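You operate a simulated robot arm through the tools that you are given. There is no shell and no other tool.

Carry out the task below with a simulated robot arm. There is one attempt and no reset: what you move stays moved.

## Task
Gauge the grooved cylinder under the dial; sort it into the grey tray.
Fine: limit 0.05 either way. Slide only with the red lever up; leave it up, sliding plate out.

Only the result counts: the job must be done as asked and must still hold three seconds after the hand-in. Knocking over, shifting, dropping, spilling or breaking anything else fails it.

## Robot
A 6-joint arm with a two-finger parallel gripper, fixed in place. Base frame: the origin is at the foot of the arm, x ahead of it, y to its left, z up. Units: mm, degrees, N and s.
With the tool pointing down near the work surface it reaches from about 100 to 520 mm from the base axis. Its first joint turns from -115.0 to 115.0 degrees. Payload 3.43 kg.
The tool frame sits at the grasp point between the pads (the TCP): z along the fingers, y along the line on which they close. The tips reach 34 mm beyond it. Largest opening 128 mm; finger width 24, thickness 12; the body of the gripper, 48 by 130 mm, starts 96 mm behind the TCP.
Orientation is that of the tool frame in the base frame, as [roll, pitch, yaw] about the fixed x, y, z axes, in that order (R = Rz(yaw) Ry(pitch) Rx(roll)). With the fingers straight down and closing along the base's y, the tool's x points along the base's -x, its y along +y and its z along -z.

## Interface
- The arm moves only by the tool send_rows. Its argument "targets" is a list of rows, each an object of numbers (a shift or turn left out is 0, a gripper value left out holds the last): "x", "y", "z": the shift along the tool's x, y, z in cm; "wx", "wy", "wz": the turn, a rotation vector about the tool's x, y, z in degrees; "grip": the finger opening in cm, from 0 to 12.8. In form: [{"x": .., "y": .., "z": .., "wx": .., "wy": .., "wz": .., "grip": ..}, ...]. A call has 1 to 20 rows; each row is the pose to reach, as a shift and turn from the pose commanded when the call began, along the tool's axes at that moment. Each row takes 0.2 s and may step no farther than 50 mm and 8.6 degrees from the row before; otherwise, or with a gripper value out of range, the whole call is refused. A pose out of reach is approached as far as the arm can. The call stops where the force on the tool passes 40 N (or 10 N more than at its start, if that is more) or the arm is blocked; 0.2 s more then pass. Each finger travels about 153 mm/s and halts on what it meets, pressing with about 33 N; the grip force reading is that of the motor and also rises with nothing between the fingers. The clock runs only during rows and for 0.2 s after the last one: add rows that repeat a pose to give the fingers time. The reply holds the time, the measured pose of the TCP, the force on the tool along the base axes, the opening and the grip force, in the units named above and with some noise, with the torque about the TCP (base axes, N m) and any sound that the robot's microphone picked up, and new pictures: "pictures" is both (left out), scene, wrist or none.
- Cameras (640 x 400 px; columns grow to the right, rows downward): "scene" is fixed at [394.9, 650.4, 1418.6]; the picture's right is [-0.99, 0.14, 0.00], its down [0.12, 0.81, -0.58] and it looks along [-0.08, -0.58, -0.81] (base axes); focal length 246 px, centre (320, 200). "wrist" rides on the gripper at [76, -11, -160] in the tool frame; the picture's right is [0.15, 0.99, 0.00], its down [-0.88, 0.13, -0.46] and it looks along [-0.45, 0.07, 0.89] (tool axes); focal length 234 px, centre (320, 200).
- raise_lower(by): slides the trunk up (or, below 0, down) by that many mm; the arm rides with it, the base frame stays. It gives what a move gives, with no picture.
- point_at(camera, pixels): for up to 12 pixels [column, row] of the newest picture of that camera ("zoom" is the newest enlarged one), the place [x, y, z] in the base frame of the surface seen there, good to about 2 mm, but the place of the scene camera against the robot may be out by one fixed shift of up to 25 mm in any direction. No time passes.
- close_up(camera, box): a new picture of the part [left, top, right, bottom] of that camera's present view, enlarged. No time passes.
- job_done(): hands the job in; it is judged then, once.

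Open the gripper and draw the arm clear of the work before you hand the job in, unless the task says otherwise.

The tools are called after "Call:" as name(argument=value, ...) on one line, values as JSON. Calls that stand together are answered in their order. send_rows: Moves the arm, as the interface text tells. Its arguments: {"type":"object","properties":{"targets":{"type":"array","items":{"type":"object","properties":{"x":{"type":"number"},"y":{"type":"number"},"z":{"type":"number"},"wx":{"type":"number"},"wy":{"type":"number"},"wz":{"type":"number"},"grip":{"type":"number"}}}},"pictures":{"type":"string","enum":["both","scene","wrist","none"]}},"required":["targets"]} The other tools are called the same way: raise_lower (by) slides the trunk up or down; point_at (camera, pixels) gives the place of the surface under pixels of a picture; close_up (camera, box) takes an enlarged picture of a part of a camera's view; job_done () hands the job in.

At the start:

```text
time_s: 0.0
ee_pos: [268.2, 229.2, 1109.3]
tcp_rot: [-180.0, 0.0, 179.9]
force: [-0.1, -0.8, 0.7]
moment: [0.0, 0.0, 0.02]
width: 128.0
finger_force: 0.1
trunk travel left (down, up): [-900.0, 90.0]
```

scene: 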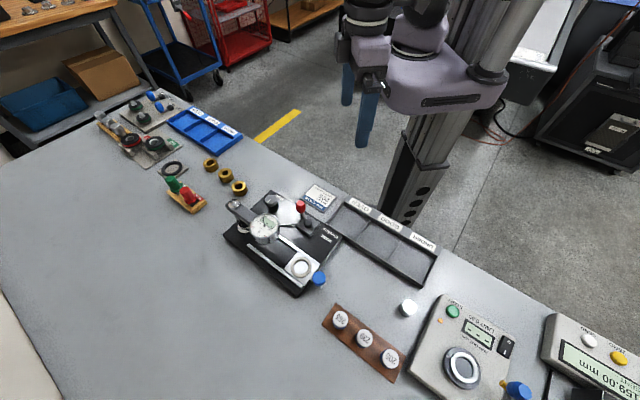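
wrist: 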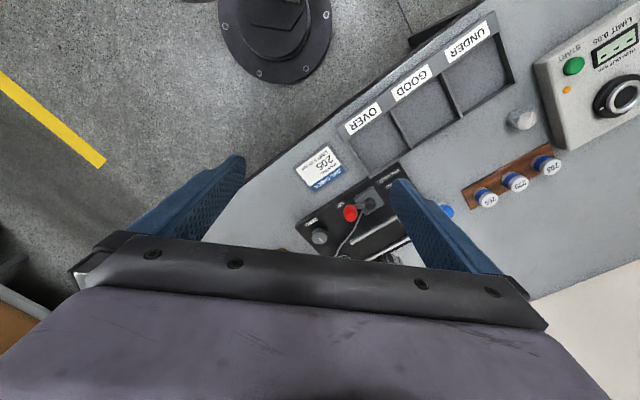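

I'll look closely at the dial fixture, the parts and the labels in the scene view first.

Call:
close_up(camera="scene", box=[210, 170, 350, 300])

Call:
close_up(camera="scene", box=[80, 80, 260, 220])

Call:
close_up(camera="scene", box=[300, 180, 540, 400])

Call:
close_up(camera="wrist", box=[280, 20, 640, 250])

```text
3.08 times, centred on (280, 235) of scene
```

zoom: 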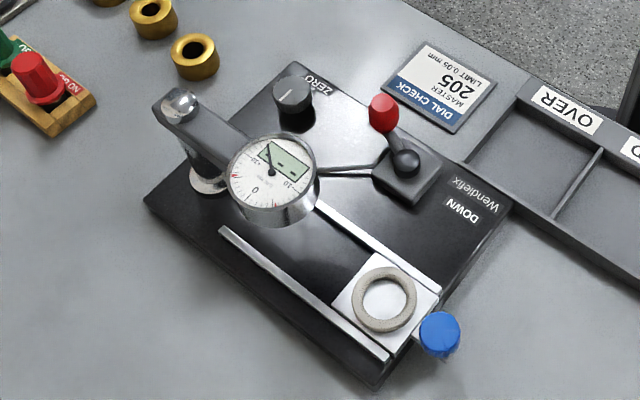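

```text
2.86 times, centred on (170, 150) of scene
```

zoom: 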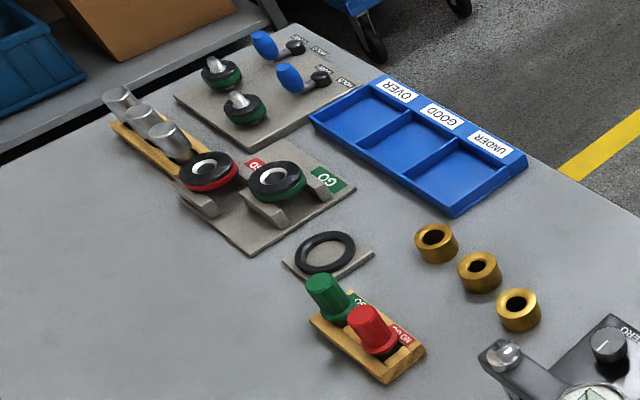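

```text
1.82 times, centred on (420, 290) of scene
```

zoom: 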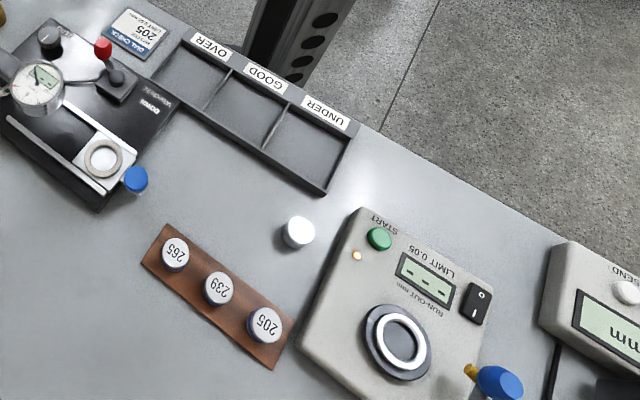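

```text
1.74 times, centred on (460, 135) of wrist
```

zoom: 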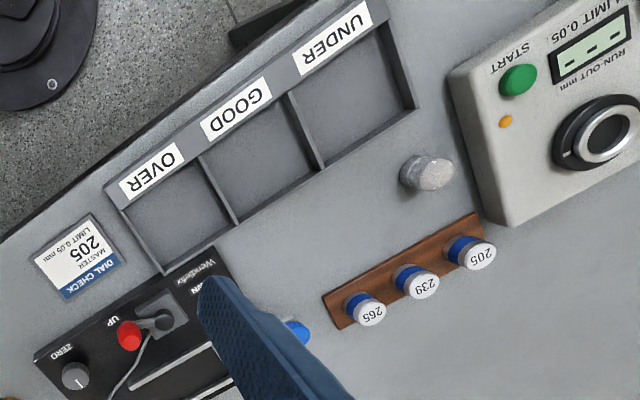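

I'll locate key features in the scene: lever knob, zero knob, dial, plate, blue handle, card, master cylinders, the loose cylinder and the grey tray.

Call:
point_at(camera="scene", pixels=[[300, 204], [271, 201], [264, 225], [299, 268], [319, 277], [408, 306], [341, 319], [364, 337], [390, 356], [408, 262], [370, 241], [345, 226]])

Call:
point_at(camera="wrist", pixels=[[351, 213], [320, 235], [520, 118], [487, 197], [514, 180], [546, 160], [380, 138], [430, 110], [480, 75], [447, 211], [322, 165], [366, 202]])

Call:
close_up(camera="scene", box=[380, 280, 440, 330])

Call:
close_up(camera="wrist", box=[490, 90, 550, 140])

```text
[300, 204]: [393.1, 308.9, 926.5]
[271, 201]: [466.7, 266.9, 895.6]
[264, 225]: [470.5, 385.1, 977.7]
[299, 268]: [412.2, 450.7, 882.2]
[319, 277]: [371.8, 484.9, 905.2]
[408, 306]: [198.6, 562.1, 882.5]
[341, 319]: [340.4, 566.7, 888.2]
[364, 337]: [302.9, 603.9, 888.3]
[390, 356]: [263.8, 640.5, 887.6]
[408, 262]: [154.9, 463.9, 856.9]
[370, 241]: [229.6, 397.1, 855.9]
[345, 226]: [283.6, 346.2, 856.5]
```

```text
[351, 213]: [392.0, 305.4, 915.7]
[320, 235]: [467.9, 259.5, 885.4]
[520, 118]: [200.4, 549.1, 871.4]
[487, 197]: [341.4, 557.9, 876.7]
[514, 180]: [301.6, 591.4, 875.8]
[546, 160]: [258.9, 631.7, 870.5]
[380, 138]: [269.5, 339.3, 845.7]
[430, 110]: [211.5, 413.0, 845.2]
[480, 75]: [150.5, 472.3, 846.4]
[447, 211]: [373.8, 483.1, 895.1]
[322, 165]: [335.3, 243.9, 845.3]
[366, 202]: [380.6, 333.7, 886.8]
```

```text
8.00 times, centred on (410, 305) of scene
```

zoom: 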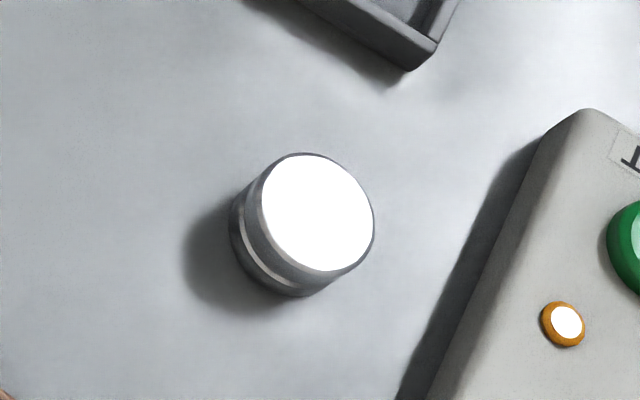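

```text
8.00 times, centred on (520, 115) of wrist
```

zoom: 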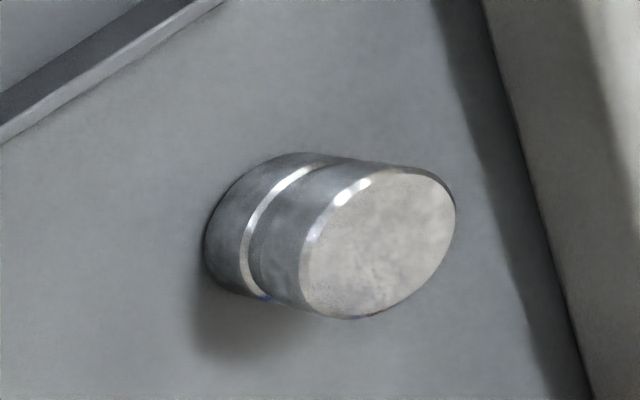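

The grooved part stands at about (200, 549); the dial fixture, masters and tray all lie around 430–680 mm from the base axis. I'll check the arm's own geometry and table height before moving the trunk.

Call:
point_at(camera="scene", pixels=[[440, 80], [415, 30], [365, 40], [363, 110], [480, 60], [450, 100], [430, 130], [200, 260], [380, 300], [330, 205], [300, 330], [250, 180]])

Call:
close_up(camera="scene", box=[320, 0, 540, 160])

Call:
close_up(camera="scene", box=[225, 185, 325, 255])

Call:
close_up(camera="wrist", box=[290, 150, 420, 260])

```text
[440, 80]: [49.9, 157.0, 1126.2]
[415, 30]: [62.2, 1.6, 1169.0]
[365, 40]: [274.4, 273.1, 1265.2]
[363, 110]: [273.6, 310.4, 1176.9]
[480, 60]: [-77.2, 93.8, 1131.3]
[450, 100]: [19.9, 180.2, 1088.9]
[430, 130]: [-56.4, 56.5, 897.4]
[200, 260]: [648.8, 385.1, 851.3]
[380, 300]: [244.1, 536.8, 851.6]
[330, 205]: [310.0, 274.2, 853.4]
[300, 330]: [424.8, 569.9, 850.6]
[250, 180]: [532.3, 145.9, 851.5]
```

```text
2.50 times, centred on (430, 80) of scene
```

zoom: 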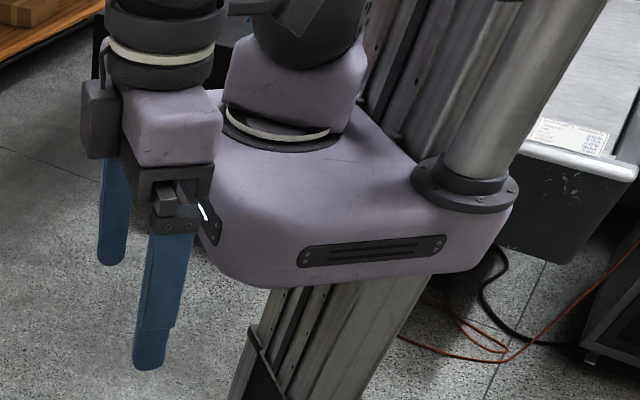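

```text
5.71 times, centred on (275, 220) of scene
```

zoom: 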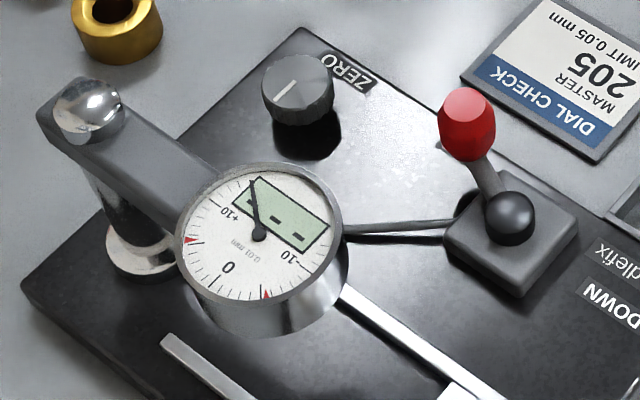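

```text
3.64 times, centred on (355, 205) of wrist
```

zoom: 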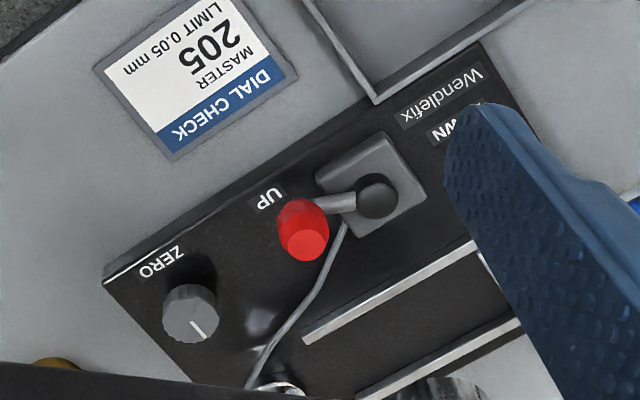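

The lever is at UP with the plate out, and everything on the table tops out below z≈980. I'll test the reach at the present height by moving out toward the fixture (plate at about (412, 445)) well above everything.

Call:
send_rows(targets=[{"x": -2.4, "y": 3.6}, {"x": -4.8, "y": 7.2}, {"x": -7.2, "y": 10.8}, {"x": -9.6, "y": 14.4}, {"x": -12, "y": 18}, {"x": -14.4, "y": 21.6}], pictures="both")

```text
time_s: 1.4
ee_pos: [413.5, 447.9, 1107.6]
tcp_rot: [-179.8, -0.3, 180.0]
force: [-0.2, 0.0, -0.1]
moment: [-0.04, 0.02, 0.03]
width: 128.0
finger_force: 0.0
trunk travel left (down, up): [-900.0, 90.0]
```

scene: 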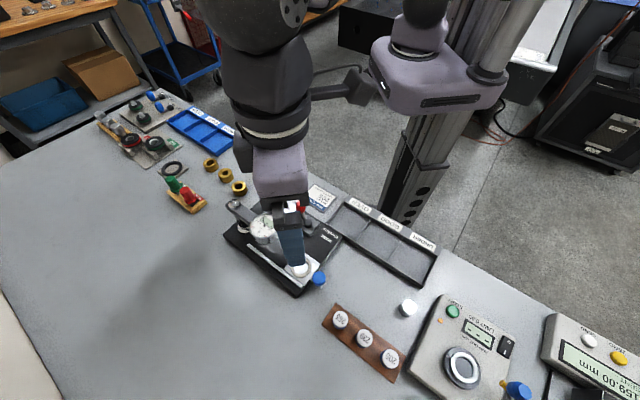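
wrist: 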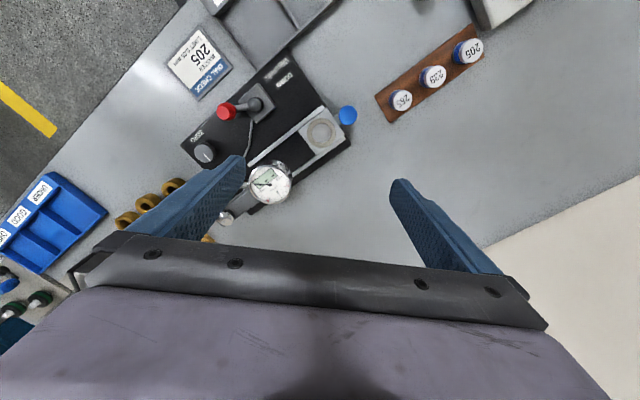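

At this height the arm reaches 609 mm, so lowering the trunk will give the reach needed at the table. I'll move over the masters/part area (low objects only) before lowering.

Call:
send_rows(targets=[{"x": 3.2, "y": 3.0}, {"x": 6.4, "y": 6.0}, {"x": 9.6, "y": 9.0}, {"x": 12.8, "y": 12.0}, {"x": 15, "y": 13.0}], pictures="both")

Call:
raise_lower(by=-150)

Call:
send_rows(targets=[{"x": 0}], pictures="both")

```text
time_s: 2.6
ee_pos: [255.7, 555.3, 1104.7]
tcp_rot: [180.0, -0.1, -179.9]
force: [-0.6, -1.0, -0.5]
moment: [-0.01, -0.04, -0.01]
width: 128.0
finger_force: 0.0
out of reach, approached as far as the arm can: row 3, 4, 5
trunk travel left (down, up): [-900.0, 90.0]
```

scene: 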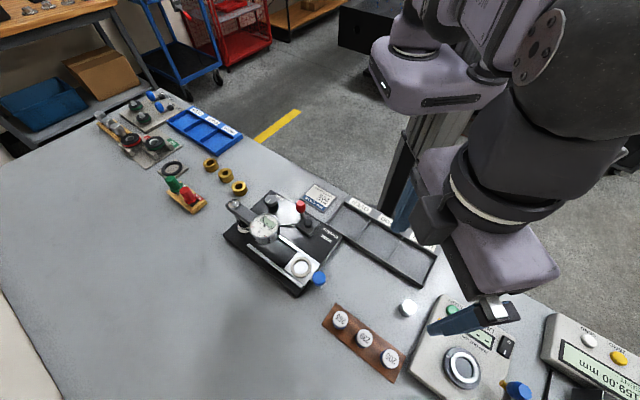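
wrist: 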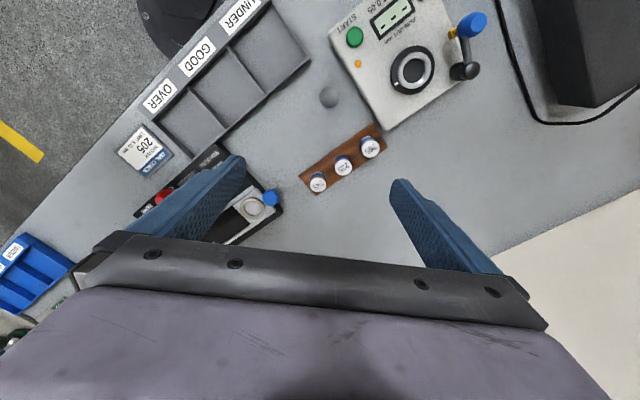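

```text
time_s: 4.3
ee_pos: [255.3, 554.8, 955.6]
tcp_rot: [179.9, 0.0, -180.0]
force: [0.1, 0.0, -0.1]
moment: [-0.01, 0.02, 0.01]
width: 127.9
finger_force: 0.3
trunk travel left (down, up): [-750.0, 240.0]
```

```text
time_s: 4.8
ee_pos: [256.4, 554.6, 955.4]
tcp_rot: [180.0, 0.0, -180.0]
force: [0.1, 0.2, 0.6]
moment: [0.01, 0.0, -0.03]
width: 128.2
finger_force: 0.0
trunk travel left (down, up): [-750.0, 240.0]
```

scene: 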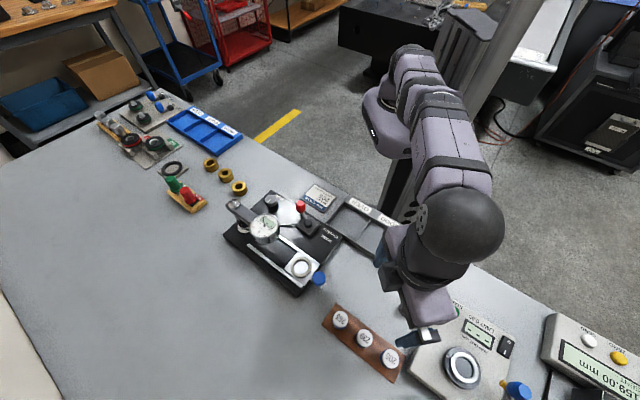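
wrist: 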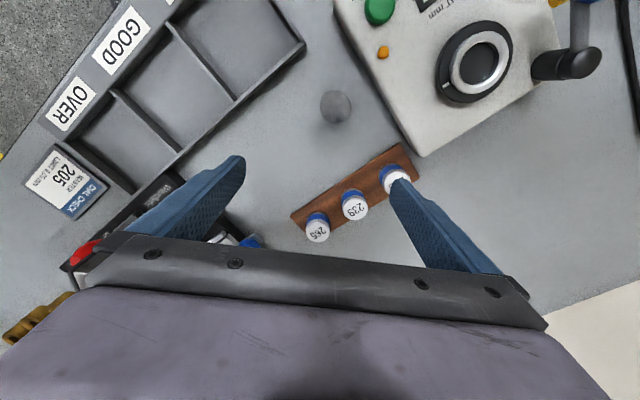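

The reach limit with the tool straight down is about 611–620 mm, so the 205 master (radius ≈683) will need an outward tilt. I'll zoom in on the masters from this view and probe points for their sizes.

Call:
close_up(camera="wrist", box=[270, 130, 430, 260])

Call:
point_at(camera="wrist", pixels=[[318, 236], [354, 212], [394, 180], [336, 105], [300, 240], [330, 190], [345, 240], [400, 155], [308, 218], [344, 193], [383, 172], [360, 160]])

Call:
close_up(camera="wrist", box=[300, 70, 380, 140])

```text
3.08 times, centred on (350, 195) of wrist
```

zoom: 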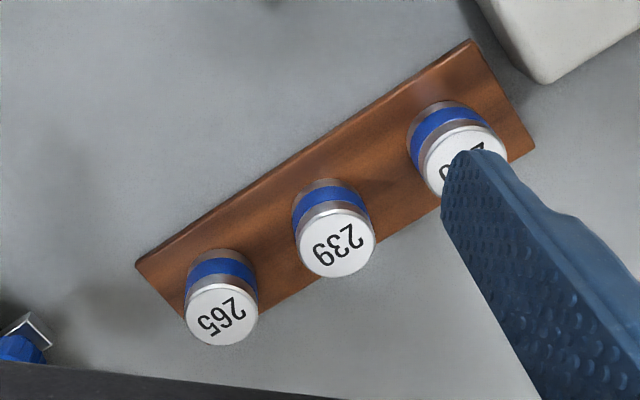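

```text
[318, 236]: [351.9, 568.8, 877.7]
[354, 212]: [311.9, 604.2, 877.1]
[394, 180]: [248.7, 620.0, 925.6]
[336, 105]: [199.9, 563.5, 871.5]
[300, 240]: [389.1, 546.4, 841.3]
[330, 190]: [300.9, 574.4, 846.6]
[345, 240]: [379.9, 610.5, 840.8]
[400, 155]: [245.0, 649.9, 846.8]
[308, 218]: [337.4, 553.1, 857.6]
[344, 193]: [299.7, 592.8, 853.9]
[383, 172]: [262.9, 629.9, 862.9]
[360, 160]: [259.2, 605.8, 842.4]
```

```text
5.71 times, centred on (340, 105) of wrist
```

zoom: 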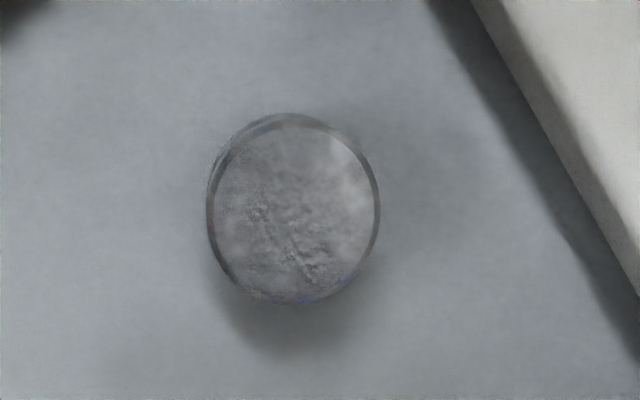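

The table is at z≈841 and the masters' tops at z≈877. I'll raise the arm 150 mm and then lower the trunk 150 mm so the tool stays at the same height but with better reach.

Call:
send_rows(targets=[{"z": -4.5, "y": -1}, {"z": -9, "y": -2}, {"z": -13.5, "y": -3}, {"z": -15, "y": -3}], pictures="none")

Call:
raise_lower(by=-150)

```text
time_s: 5.8
ee_pos: [249.9, 504.5, 1090.7]
tcp_rot: [-179.9, 0.0, 180.0]
force: [-0.3, 0.3, -0.5]
moment: [0.06, -0.04, 0.01]
width: 127.8
finger_force: 0.0
out of reach, approached as far as the arm can: row 2, 3, 4
trunk travel left (down, up): [-750.0, 240.0]
```

```text
time_s: 7.5
ee_pos: [248.8, 506.2, 938.9]
tcp_rot: [-179.9, 0.0, -180.0]
force: [-0.9, 0.4, 0.1]
moment: [0.02, -0.02, -0.01]
width: 128.0
finger_force: 0.1
trunk travel left (down, up): [-600.0, 390.0]
```

Higher arm positions actually lose reach, so the best shoulder height is higher than I assumed. I'll bring the trunk back up 200 mm (to −100 overall) and then come down with the arm.

Call:
raise_lower(by=200)

Call:
send_rows(targets=[{"z": 4.5}, {"z": 9}, {"z": 13.5}, {"z": 17}], pictures="none")

```text
time_s: 9.7
ee_pos: [249.3, 506.0, 1138.3]
tcp_rot: [180.0, 0.0, 180.0]
force: [0.4, 0.0, -0.3]
moment: [0.0, -0.02, -0.04]
width: 127.8
finger_force: 0.0
trunk travel left (down, up): [-800.0, 190.0]
```

```text
time_s: 10.7
ee_pos: [248.8, 504.1, 968.3]
tcp_rot: [-180.0, -0.1, -179.9]
force: [-0.9, -0.2, 1.0]
moment: [-0.02, -0.05, -0.02]
width: 128.3
finger_force: 0.2
trunk travel left (down, up): [-800.0, 190.0]
```

Now I'll turn the tool about the vertical by +64° so the fingers close tangentially (radial tool x), hovering at z≈968 over the rack side.

Call:
send_rows(targets=[{"wz": -8}, {"wz": -16}, {"wz": -24}, {"wz": -32}, {"wz": -40}, {"wz": -48}, {"wz": -56}, {"wz": -64}, {"wz": -64}], pictures="both")

```text
time_s: 12.7
ee_pos: [249.0, 505.9, 968.9]
tcp_rot: [180.0, 0.0, -116.0]
force: [-0.4, 0.2, -0.8]
moment: [-0.02, 0.01, 0.0]
width: 127.9
finger_force: 0.1
trunk travel left (down, up): [-800.0, 190.0]
```

scene: 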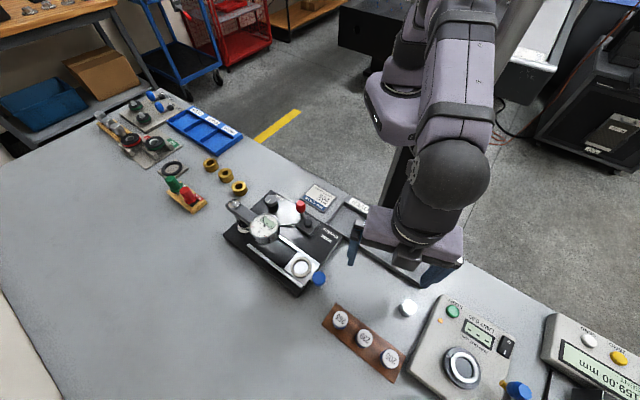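
wrist: 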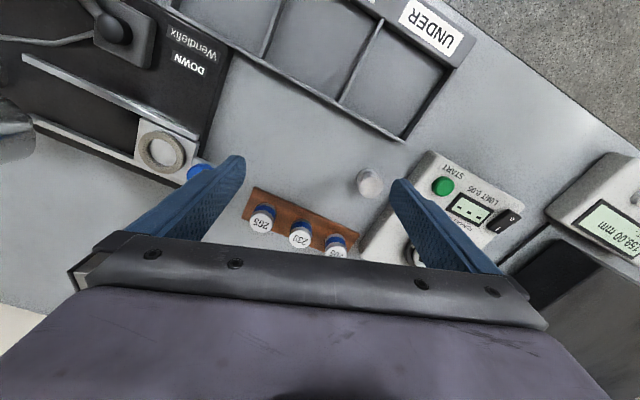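

From this pose the rack, part and ring seat are all visible. I'll zoom in and probe accurate positions.

Call:
close_up(camera="wrist", box=[230, 160, 400, 266])

Call:
close_up(camera="wrist", box=[110, 100, 230, 200])

Call:
close_up(camera="wrist", box=[340, 155, 400, 210])

```text
3.76 times, centred on (315, 213) of wrist
```

zoom: 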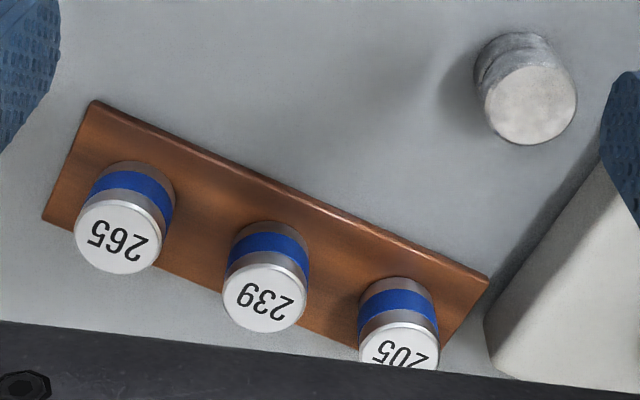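

```text
4.00 times, centred on (170, 150) of wrist
```

zoom: 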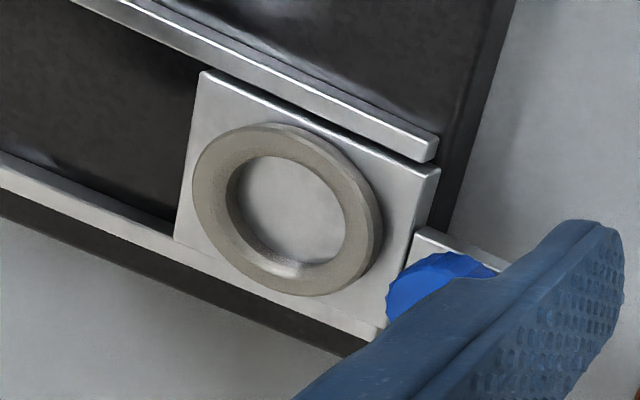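

```text
7.27 times, centred on (370, 182) of wrist
```

zoom: 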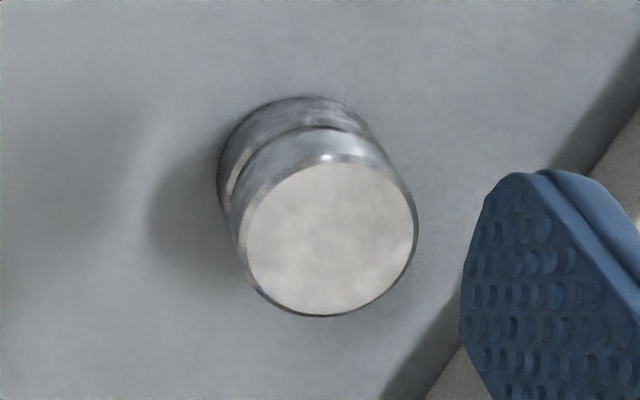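

Now probing the part's top rim on the latest zoom (centre about (330, 238)).

Call:
point_at(camera="zoom", pixels=[[330, 238], [250, 240], [408, 232], [332, 172], [325, 308], [285, 290], [380, 185], [150, 300], [230, 150], [300, 115]])

Call:
point_at(camera="wrist", pixels=[[263.5, 223], [300.5, 238.2], [336, 252], [162, 153], [144, 152.5], [180, 154], [163, 135], [161, 170], [196, 172], [182, 186], [221, 180], [205, 165]])

```text
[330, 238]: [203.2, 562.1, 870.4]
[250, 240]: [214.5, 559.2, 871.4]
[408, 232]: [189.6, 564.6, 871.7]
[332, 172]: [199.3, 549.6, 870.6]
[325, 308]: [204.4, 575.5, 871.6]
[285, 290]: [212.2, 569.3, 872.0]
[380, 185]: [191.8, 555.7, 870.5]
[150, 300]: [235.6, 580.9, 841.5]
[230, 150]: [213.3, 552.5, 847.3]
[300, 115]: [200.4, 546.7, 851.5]
```

```text
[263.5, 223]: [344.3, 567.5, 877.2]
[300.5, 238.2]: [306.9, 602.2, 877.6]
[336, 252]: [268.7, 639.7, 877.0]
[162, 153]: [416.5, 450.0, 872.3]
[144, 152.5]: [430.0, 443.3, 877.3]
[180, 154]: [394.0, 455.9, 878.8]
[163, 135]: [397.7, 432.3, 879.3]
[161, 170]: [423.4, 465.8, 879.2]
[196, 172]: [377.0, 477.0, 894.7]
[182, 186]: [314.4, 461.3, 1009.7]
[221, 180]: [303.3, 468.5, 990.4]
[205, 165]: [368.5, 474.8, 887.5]
```

Part centre ≈ (202, 562), top z≈871; the masters are about 51 mm apart with 205 near (269, 638), radius ≈692. I'll tilt the tool outward (about the closing axis) by 25° in place and look again.

Call:
send_rows(targets=[{"wz": -3}], pictures="none")

Call:
send_rows(targets=[{"wy": -8}, {"wy": -16}, {"wy": -24}, {"wy": -25}, {"wy": -25}], pictures="both")

```text
time_s: 13.1
ee_pos: [248.8, 506.9, 968.9]
tcp_rot: [179.9, -0.1, -113.0]
force: [-0.3, 0.2, 0.5]
moment: [-0.02, -0.01, 0.02]
width: 128.0
finger_force: 0.1
trunk travel left (down, up): [-800.0, 190.0]
```

```text
time_s: 14.3
ee_pos: [249.5, 506.1, 968.5]
tcp_rot: [180.0, 25.2, -113.0]
force: [1.0, -1.0, 0.0]
moment: [-0.03, 0.01, -0.01]
width: 128.2
finger_force: 0.1
trunk travel left (down, up): [-800.0, 190.0]
```

scene: 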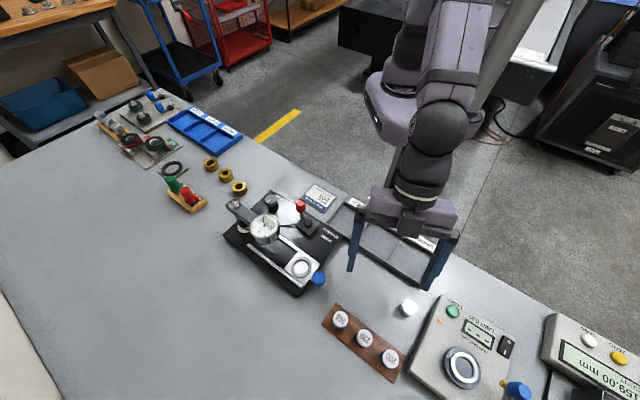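
wrist: 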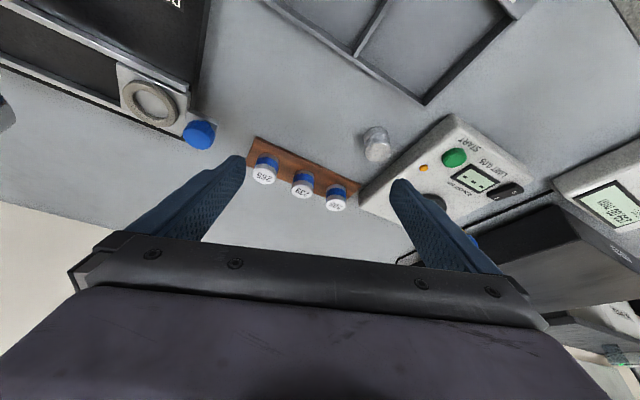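

Tilt is 25° outward (pitch 25.2) and all three masters are visible around (265,177), (302,190), (336,204). I'll zoom in and probe them.

Call:
close_up(camera="wrist", box=[250, 135, 370, 215])

```text
5.00 times, centred on (310, 175) of wrist
```

zoom: 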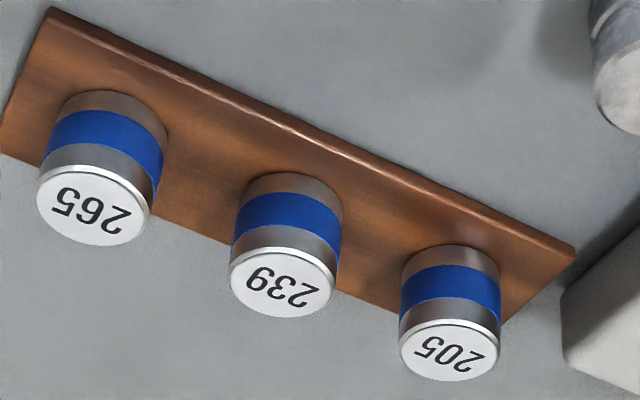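

Probing 205's top rim, the rack, and the nearby machine's corner.

Call:
point_at(camera="zoom", pixels=[[449, 350], [405, 345], [495, 350], [450, 326], [448, 376], [283, 283], [93, 208], [565, 300], [600, 280], [570, 360], [540, 240], [530, 340]])

Call:
point_at(camera="zoom", pixels=[[450, 250], [400, 262], [498, 270], [575, 250], [400, 182], [45, 10], [400, 315], [503, 320], [620, 230], [590, 340], [640, 260], [555, 280]])

```text
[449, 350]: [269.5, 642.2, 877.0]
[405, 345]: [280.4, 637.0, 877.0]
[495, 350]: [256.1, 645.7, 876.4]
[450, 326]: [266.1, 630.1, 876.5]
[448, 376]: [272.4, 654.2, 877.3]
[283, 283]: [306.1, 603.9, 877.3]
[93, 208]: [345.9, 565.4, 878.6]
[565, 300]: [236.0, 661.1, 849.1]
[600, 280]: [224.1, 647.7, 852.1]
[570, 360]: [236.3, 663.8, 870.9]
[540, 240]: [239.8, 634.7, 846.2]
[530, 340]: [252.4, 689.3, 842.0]
```

```text
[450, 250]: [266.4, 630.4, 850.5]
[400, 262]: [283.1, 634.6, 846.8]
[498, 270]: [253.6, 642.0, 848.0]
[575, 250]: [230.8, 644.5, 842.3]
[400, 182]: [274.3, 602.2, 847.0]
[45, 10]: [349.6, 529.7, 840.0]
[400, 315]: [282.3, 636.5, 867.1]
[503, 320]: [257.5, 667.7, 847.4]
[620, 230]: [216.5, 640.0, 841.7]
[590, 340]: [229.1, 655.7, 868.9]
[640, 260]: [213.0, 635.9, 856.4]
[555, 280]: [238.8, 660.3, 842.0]
```

205 is centred at about (269, 641.5), top z 877, standing on the rack at z≈847; the machine corner is ~38 mm away along the closing axis, so I'll narrow the opening to 37 mm and move to a pre-grasp point 60 mm back along the tool axis.

Call:
send_rows(targets=[{"x": -2.6, "y": 1.2, "z": 2.0, "grip": 3.7}, {"x": -5.2, "y": 2.4, "z": 4.0, "grip": 3.7}, {"x": -7.61, "y": 3.5, "z": 5.87, "grip": 3.7}, {"x": -7.61, "y": 3.5, "z": 5.87, "grip": 3.7}], pictures="both")

```text
time_s: 15.3
ee_pos: [252.8, 606.1, 949.6]
tcp_rot: [-180.0, 25.0, -113.1]
force: [0.3, 0.2, 0.3]
moment: [0.01, -0.01, 0.02]
width: 36.8
finger_force: 0.0
trunk travel left (down, up): [-800.0, 190.0]
```

scene: 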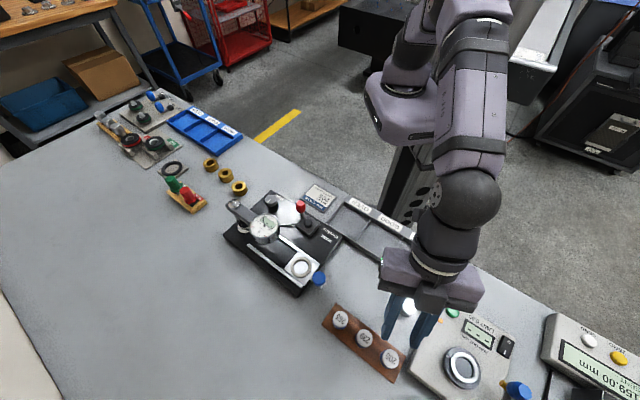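
wrist: 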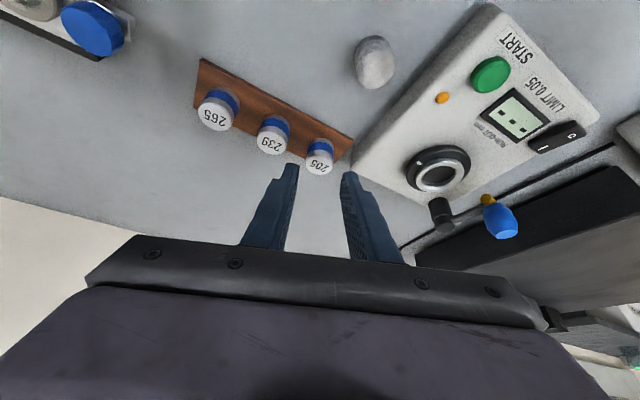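

Reach is fine and 205 at (319,163) sits between the two fingertips at (297,165) and (346,175). Zooming to refine its position.

Call:
close_up(camera="wrist", box=[260, 120, 380, 200])

```text
5.00 times, centred on (320, 160) of wrist
```

zoom: 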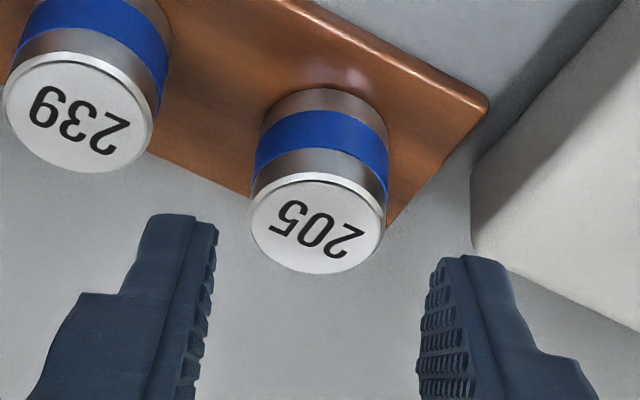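

Call:
point_at(camera="zoom", pixels=[[318, 226], [254, 222], [382, 228], [320, 182], [316, 270], [78, 113], [320, 95], [470, 200], [475, 245], [180, 230], [450, 275], [340, 235]])

```text
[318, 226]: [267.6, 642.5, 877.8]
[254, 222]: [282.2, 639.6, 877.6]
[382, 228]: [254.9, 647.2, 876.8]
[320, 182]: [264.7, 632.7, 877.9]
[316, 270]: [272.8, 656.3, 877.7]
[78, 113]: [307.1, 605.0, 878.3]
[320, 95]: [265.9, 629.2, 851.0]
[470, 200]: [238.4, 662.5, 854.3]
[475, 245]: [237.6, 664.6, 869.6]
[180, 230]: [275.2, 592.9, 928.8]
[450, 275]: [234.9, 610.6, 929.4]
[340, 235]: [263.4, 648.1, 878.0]
```

205's centre refines to about (268.6, 642.8); the tool is laterally aligned to within half a millimetre. Descending 62 mm along the tool axis with the fingers straddling it.

Call:
send_rows(targets=[{"x": 0, "z": 2.0, "grip": 3.7}, {"x": 0, "z": 4.0}, {"x": 0, "z": 5.5}, {"x": -0.03, "z": 6.2}, {"x": -0.03, "z": 6.2}], pictures="both")

```text
time_s: 16.5
ee_pos: [263.7, 630.9, 891.1]
tcp_rot: [-180.0, 25.0, -112.9]
force: [-0.3, -0.5, -0.7]
moment: [0.0, 0.01, 0.01]
width: 37.0
finger_force: 0.0
trunk travel left (down, up): [-800.0, 190.0]
```

scene: 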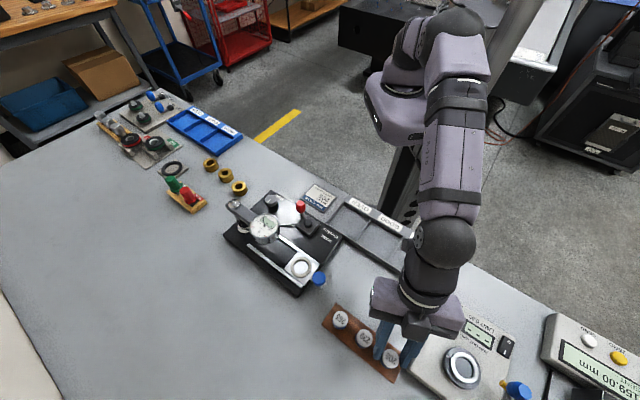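
wrist: 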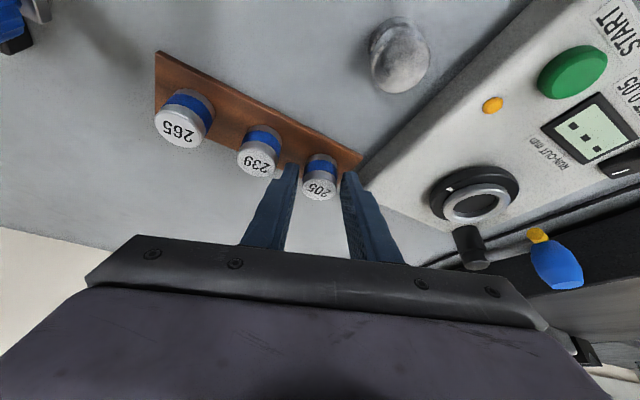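

Call:
close_up(camera="wrist", box=[270, 130, 380, 210])

Call:
close_up(camera="scene", box=[350, 320, 430, 380])

```text
5.00 times, centred on (325, 170) of wrist
```

zoom: 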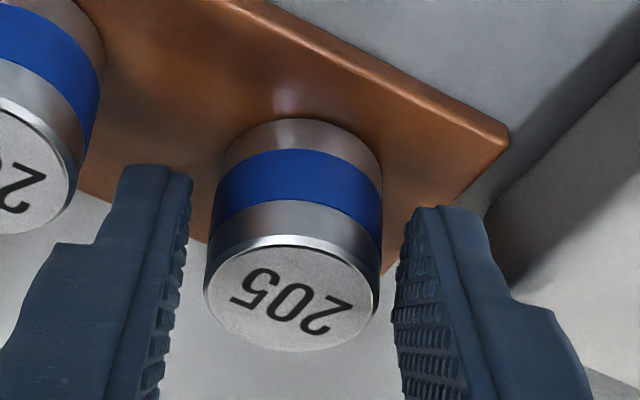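

```text
6.67 times, centred on (390, 350) of scene
```

zoom: 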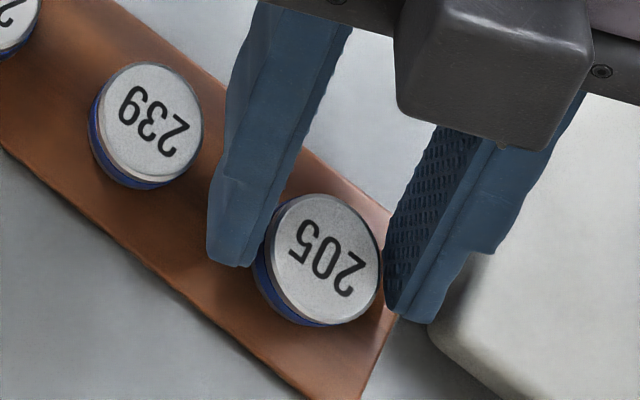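

The master sits centred between the pads. I'll raise ~3 mm (so the tips will clear the nest ring later) and close the fingers on it.

Call:
send_rows(targets=[{"x": -0.31, "z": -0.19, "grip": 3.7}, {"x": -0.31, "z": -0.19, "grip": 3.3}, {"x": -0.31, "z": -0.19, "grip": 3.0}, {"x": -0.31, "z": -0.19, "grip": 2.6}, {"x": -0.31, "z": -0.19, "grip": 2.4}, {"x": -0.31, "z": -0.19, "grip": 2.4}], pictures="both")

Call:
close_up(camera="wrist", box=[270, 130, 380, 210])

```text
time_s: 17.9
ee_pos: [264.2, 631.1, 895.0]
tcp_rot: [180.0, 24.9, -113.0]
force: [-0.7, 1.3, 0.9]
moment: [0.01, -0.04, 0.0]
width: 29.0
finger_force: 33.0
trunk travel left (down, up): [-800.0, 190.0]
```

scene: 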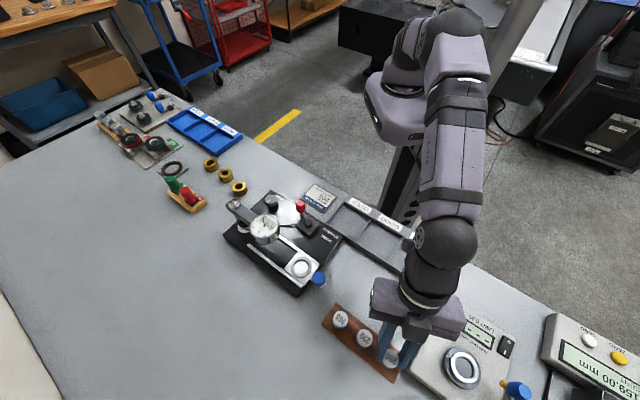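
wrist: 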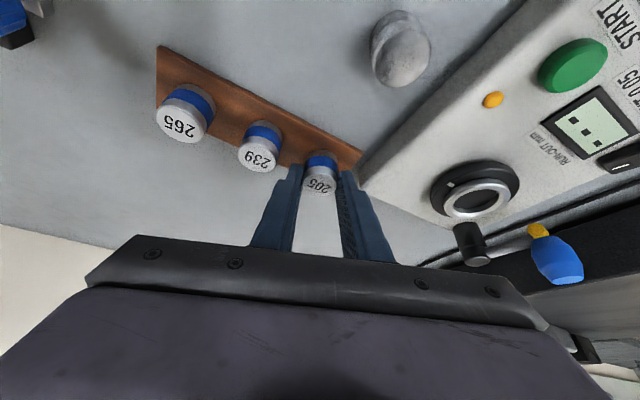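

```text
5.00 times, centred on (325, 170) of wrist
```

zoom: 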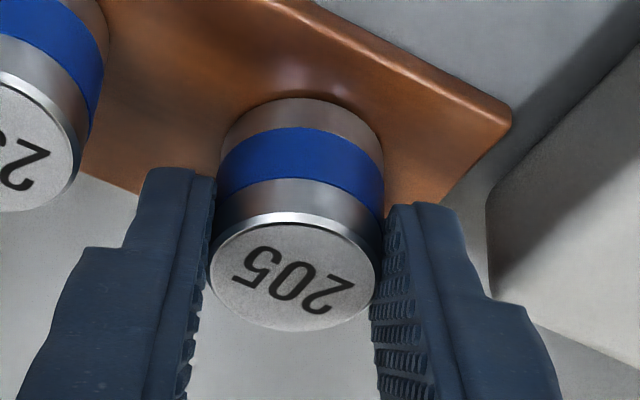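

Gripped at 29.0 mm with 33 N. Lifting straight up 80 mm in base z.

Call:
send_rows(targets=[{"x": -0.42, "z": -0.91}, {"x": -1.06, "z": -2.27}, {"x": -2.11, "z": -4.53}, {"x": -3.38, "z": -7.25}, {"x": -3.38, "z": -7.25}], pictures="both")

Call:
close_up(camera="wrist", box=[270, 130, 380, 210])

```text
time_s: 19.1
ee_pos: [264.7, 632.2, 974.5]
tcp_rot: [179.9, 25.0, -112.9]
force: [0.2, 0.5, -1.3]
moment: [0.01, 0.02, 0.0]
width: 29.2
finger_force: 32.8
trunk travel left (down, up): [-800.0, 190.0]
```

scene: 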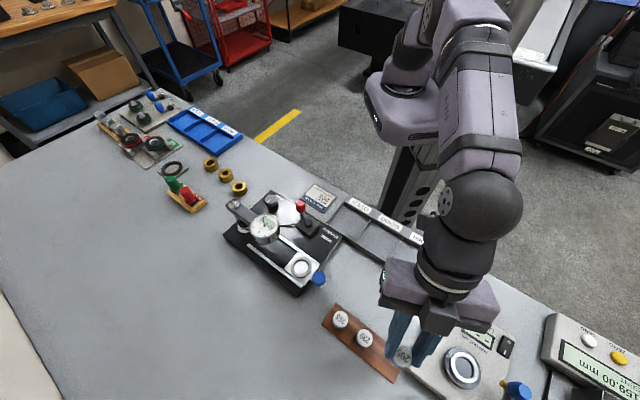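
wrist: 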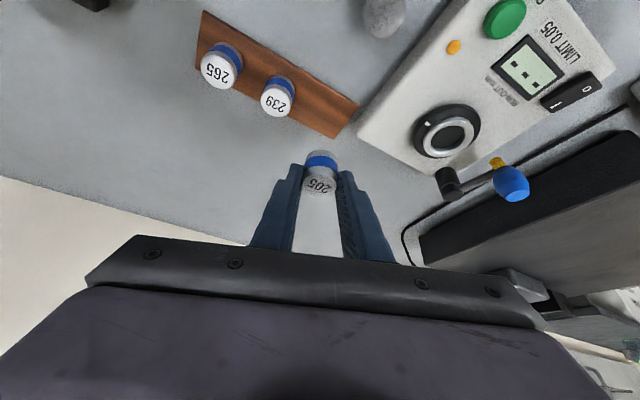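

```text
5.00 times, centred on (325, 170) of wrist
```

zoom: 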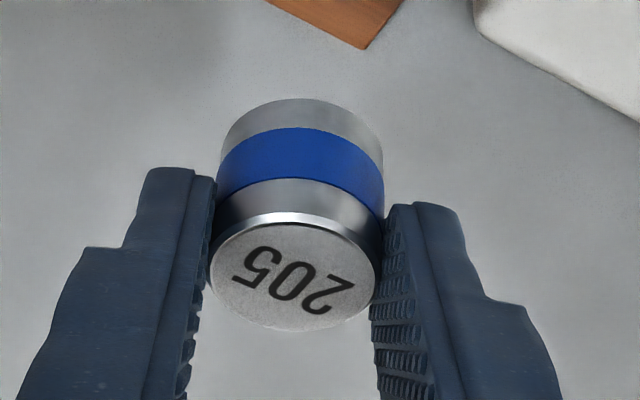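

The master is held steadily with no slip. I'll swing it over to hover above the nest (≈(412, 449)), turning the tool −19.5° about the vertical to stay radial.

Call:
send_rows(targets=[{"x": 1.855, "y": -3.385, "z": -0.865, "wx": 1.37, "wz": 2.95}, {"x": 3.71, "y": -6.77, "z": -1.73, "wx": 2.75, "wz": 5.89}, {"x": 5.565, "y": -10.155, "z": -2.595, "wx": 4.12, "wz": 8.84}, {"x": 7.42, "y": -13.54, "z": -3.46, "wx": 5.49, "wz": 11.78}, {"x": 9.275, "y": -16.925, "z": -4.325, "wx": 6.87, "wz": 14.73}, {"x": 11.13, "y": -20.31, "z": -5.19, "wx": 8.24, "wz": 17.67}, {"x": 11.13, "y": -20.31, "z": -5.19, "wx": 8.24, "wz": 17.67}], pictures="both")

Call:
close_up(camera="wrist", box=[270, 90, 380, 180])

```text
time_s: 20.7
ee_pos: [401.9, 440.5, 972.9]
tcp_rot: [-180.0, 25.0, -132.5]
force: [-0.1, 0.4, -2.2]
moment: [-0.02, 0.06, 0.0]
width: 28.6
finger_force: 32.9
trunk travel left (down, up): [-800.0, 190.0]
```

scene: 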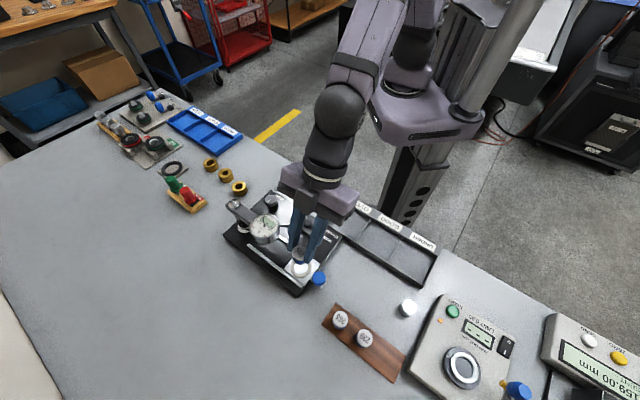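
wrist: 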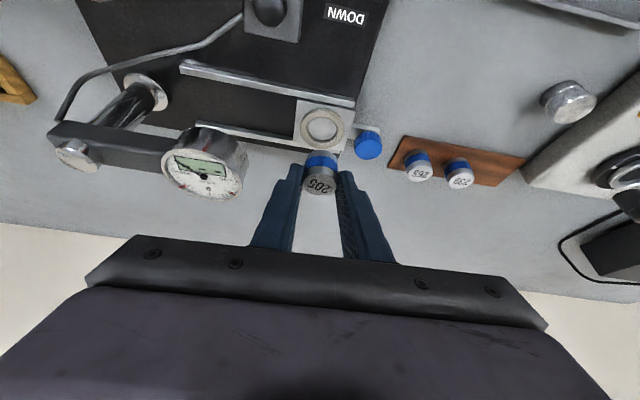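

```text
4.44 times, centred on (325, 135) of wrist
```

zoom: 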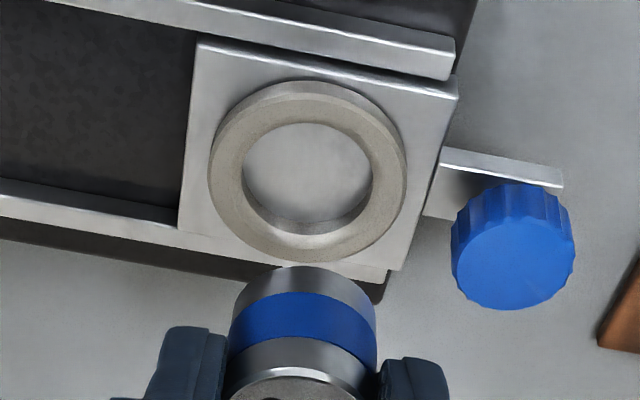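

Clear view of the nest ring (centre near zoom (308,178)) and the blue handle knob. Probing the ring's rim for an accurate centre, plus the knob.

Call:
point_at(camera="zoom", pixels=[[226, 172], [389, 178], [309, 108], [308, 248], [308, 178], [250, 122], [366, 122], [250, 226], [368, 228], [512, 240], [512, 200], [560, 175]])

Call:
point_at(camera="zoom", pixels=[[213, 172], [402, 178], [309, 92], [308, 258], [200, 60], [445, 95], [398, 262], [190, 215], [512, 296], [460, 240], [565, 240], [300, 285]])

```text
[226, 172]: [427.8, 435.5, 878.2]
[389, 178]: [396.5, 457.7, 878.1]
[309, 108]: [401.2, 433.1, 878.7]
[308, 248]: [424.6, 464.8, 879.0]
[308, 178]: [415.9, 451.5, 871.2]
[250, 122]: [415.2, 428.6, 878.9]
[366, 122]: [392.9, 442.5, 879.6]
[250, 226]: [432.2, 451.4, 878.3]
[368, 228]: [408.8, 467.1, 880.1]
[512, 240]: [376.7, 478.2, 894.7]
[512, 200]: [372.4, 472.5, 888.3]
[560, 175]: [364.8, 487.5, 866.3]
```

```text
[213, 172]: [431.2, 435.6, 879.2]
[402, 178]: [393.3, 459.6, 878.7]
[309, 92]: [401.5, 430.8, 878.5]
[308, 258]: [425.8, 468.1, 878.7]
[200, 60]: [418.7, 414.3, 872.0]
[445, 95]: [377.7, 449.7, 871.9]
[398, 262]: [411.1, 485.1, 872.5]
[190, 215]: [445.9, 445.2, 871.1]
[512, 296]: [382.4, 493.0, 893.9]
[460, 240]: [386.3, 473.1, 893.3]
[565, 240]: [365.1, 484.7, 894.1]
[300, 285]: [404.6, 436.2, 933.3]
```

Ring centre ≈ (412.6, 447.9), top z≈878.7, floor ≈871.5. Now measuring where the held master's axis is with the same camera.

Call:
close_up(camera="wrist", box=[280, 145, 360, 200])

```text
7.27 times, centred on (320, 172) of wrist
```

zoom: 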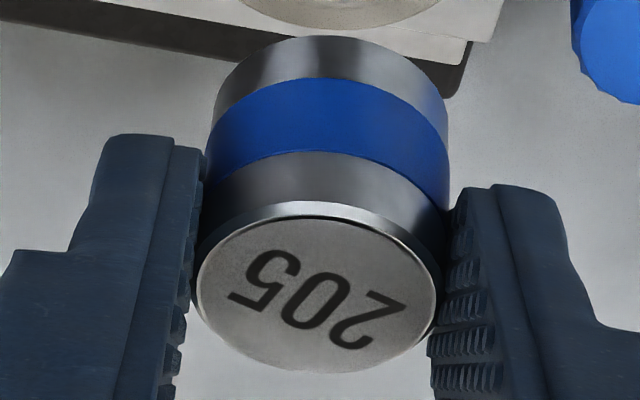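

Call:
point_at(camera="zoom", pixels=[[318, 294], [204, 285], [432, 300], [320, 225], [316, 366], [240, 240], [400, 350], [400, 245], [235, 345], [330, 45], [330, 120], [330, 185]])

```text
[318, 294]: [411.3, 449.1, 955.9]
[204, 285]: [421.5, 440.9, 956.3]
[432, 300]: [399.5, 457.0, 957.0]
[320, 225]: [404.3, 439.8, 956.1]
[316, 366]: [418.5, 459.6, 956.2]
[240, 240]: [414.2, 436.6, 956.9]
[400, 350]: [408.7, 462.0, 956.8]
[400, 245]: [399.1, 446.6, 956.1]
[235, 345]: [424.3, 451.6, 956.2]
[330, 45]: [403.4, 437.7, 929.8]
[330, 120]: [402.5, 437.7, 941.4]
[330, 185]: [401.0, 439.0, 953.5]
```

The held master's axis is at (411.3, 449.3) versus the ring at (412.6, 447.9); I'll shift (+1.3, −1.4) and lower 44 mm so its bottom stops just above the ring.

Call:
send_rows(targets=[{"x": 0.01, "y": -0.19, "z": 0}, {"x": 0.64, "y": -0.19, "z": 1.36}, {"x": 1.28, "y": -0.19, "z": 2.72}, {"x": 1.87, "y": -0.19, "z": 3.98}, {"x": 1.87, "y": -0.19, "z": 3.98}], pictures="both")

Call:
close_up(camera="wrist", box=[270, 120, 370, 200])

Call:
close_up(camera="scene", box=[250, 220, 340, 290])

```text
time_s: 21.9
ee_pos: [405.1, 438.3, 929.4]
tcp_rot: [-179.9, 24.9, -132.4]
force: [-0.8, 0.1, -2.1]
moment: [-0.01, 0.02, 0.01]
width: 29.1
finger_force: 33.2
trunk travel left (down, up): [-800.0, 190.0]
```

scene: 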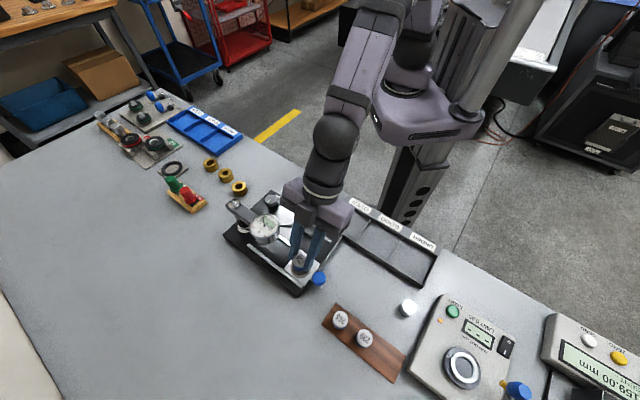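
wrist: 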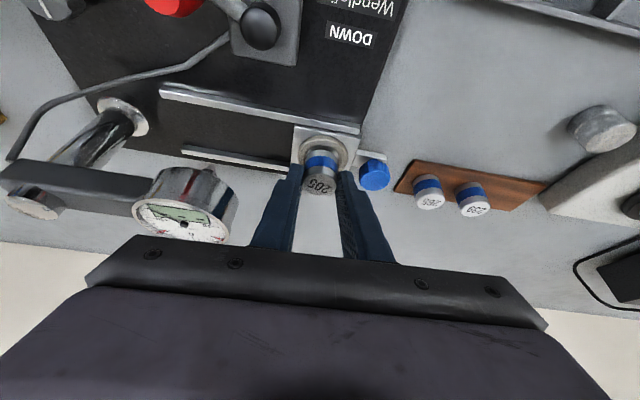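

```text
5.00 times, centred on (320, 160) of wrist
```

zoom: 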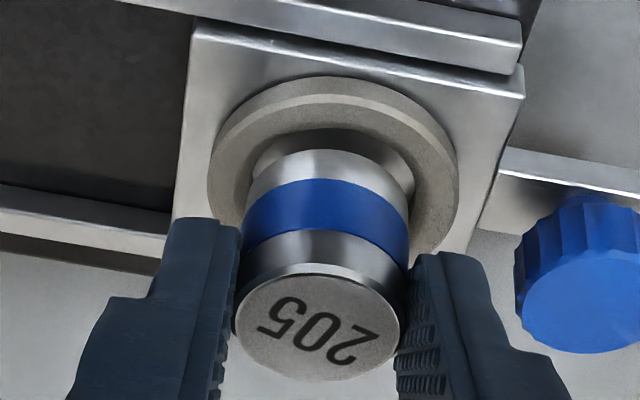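

```text
5.71 times, centred on (295, 255) of scene
```

zoom: 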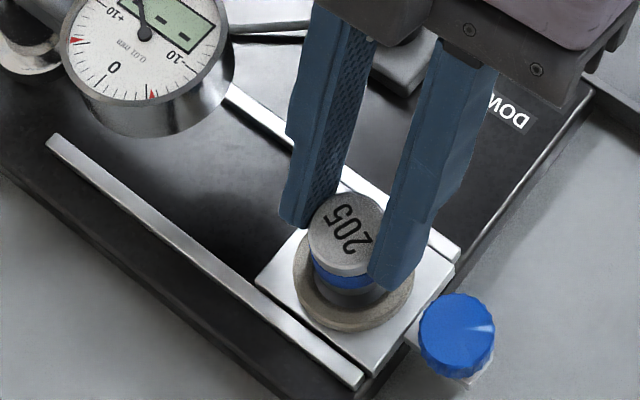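

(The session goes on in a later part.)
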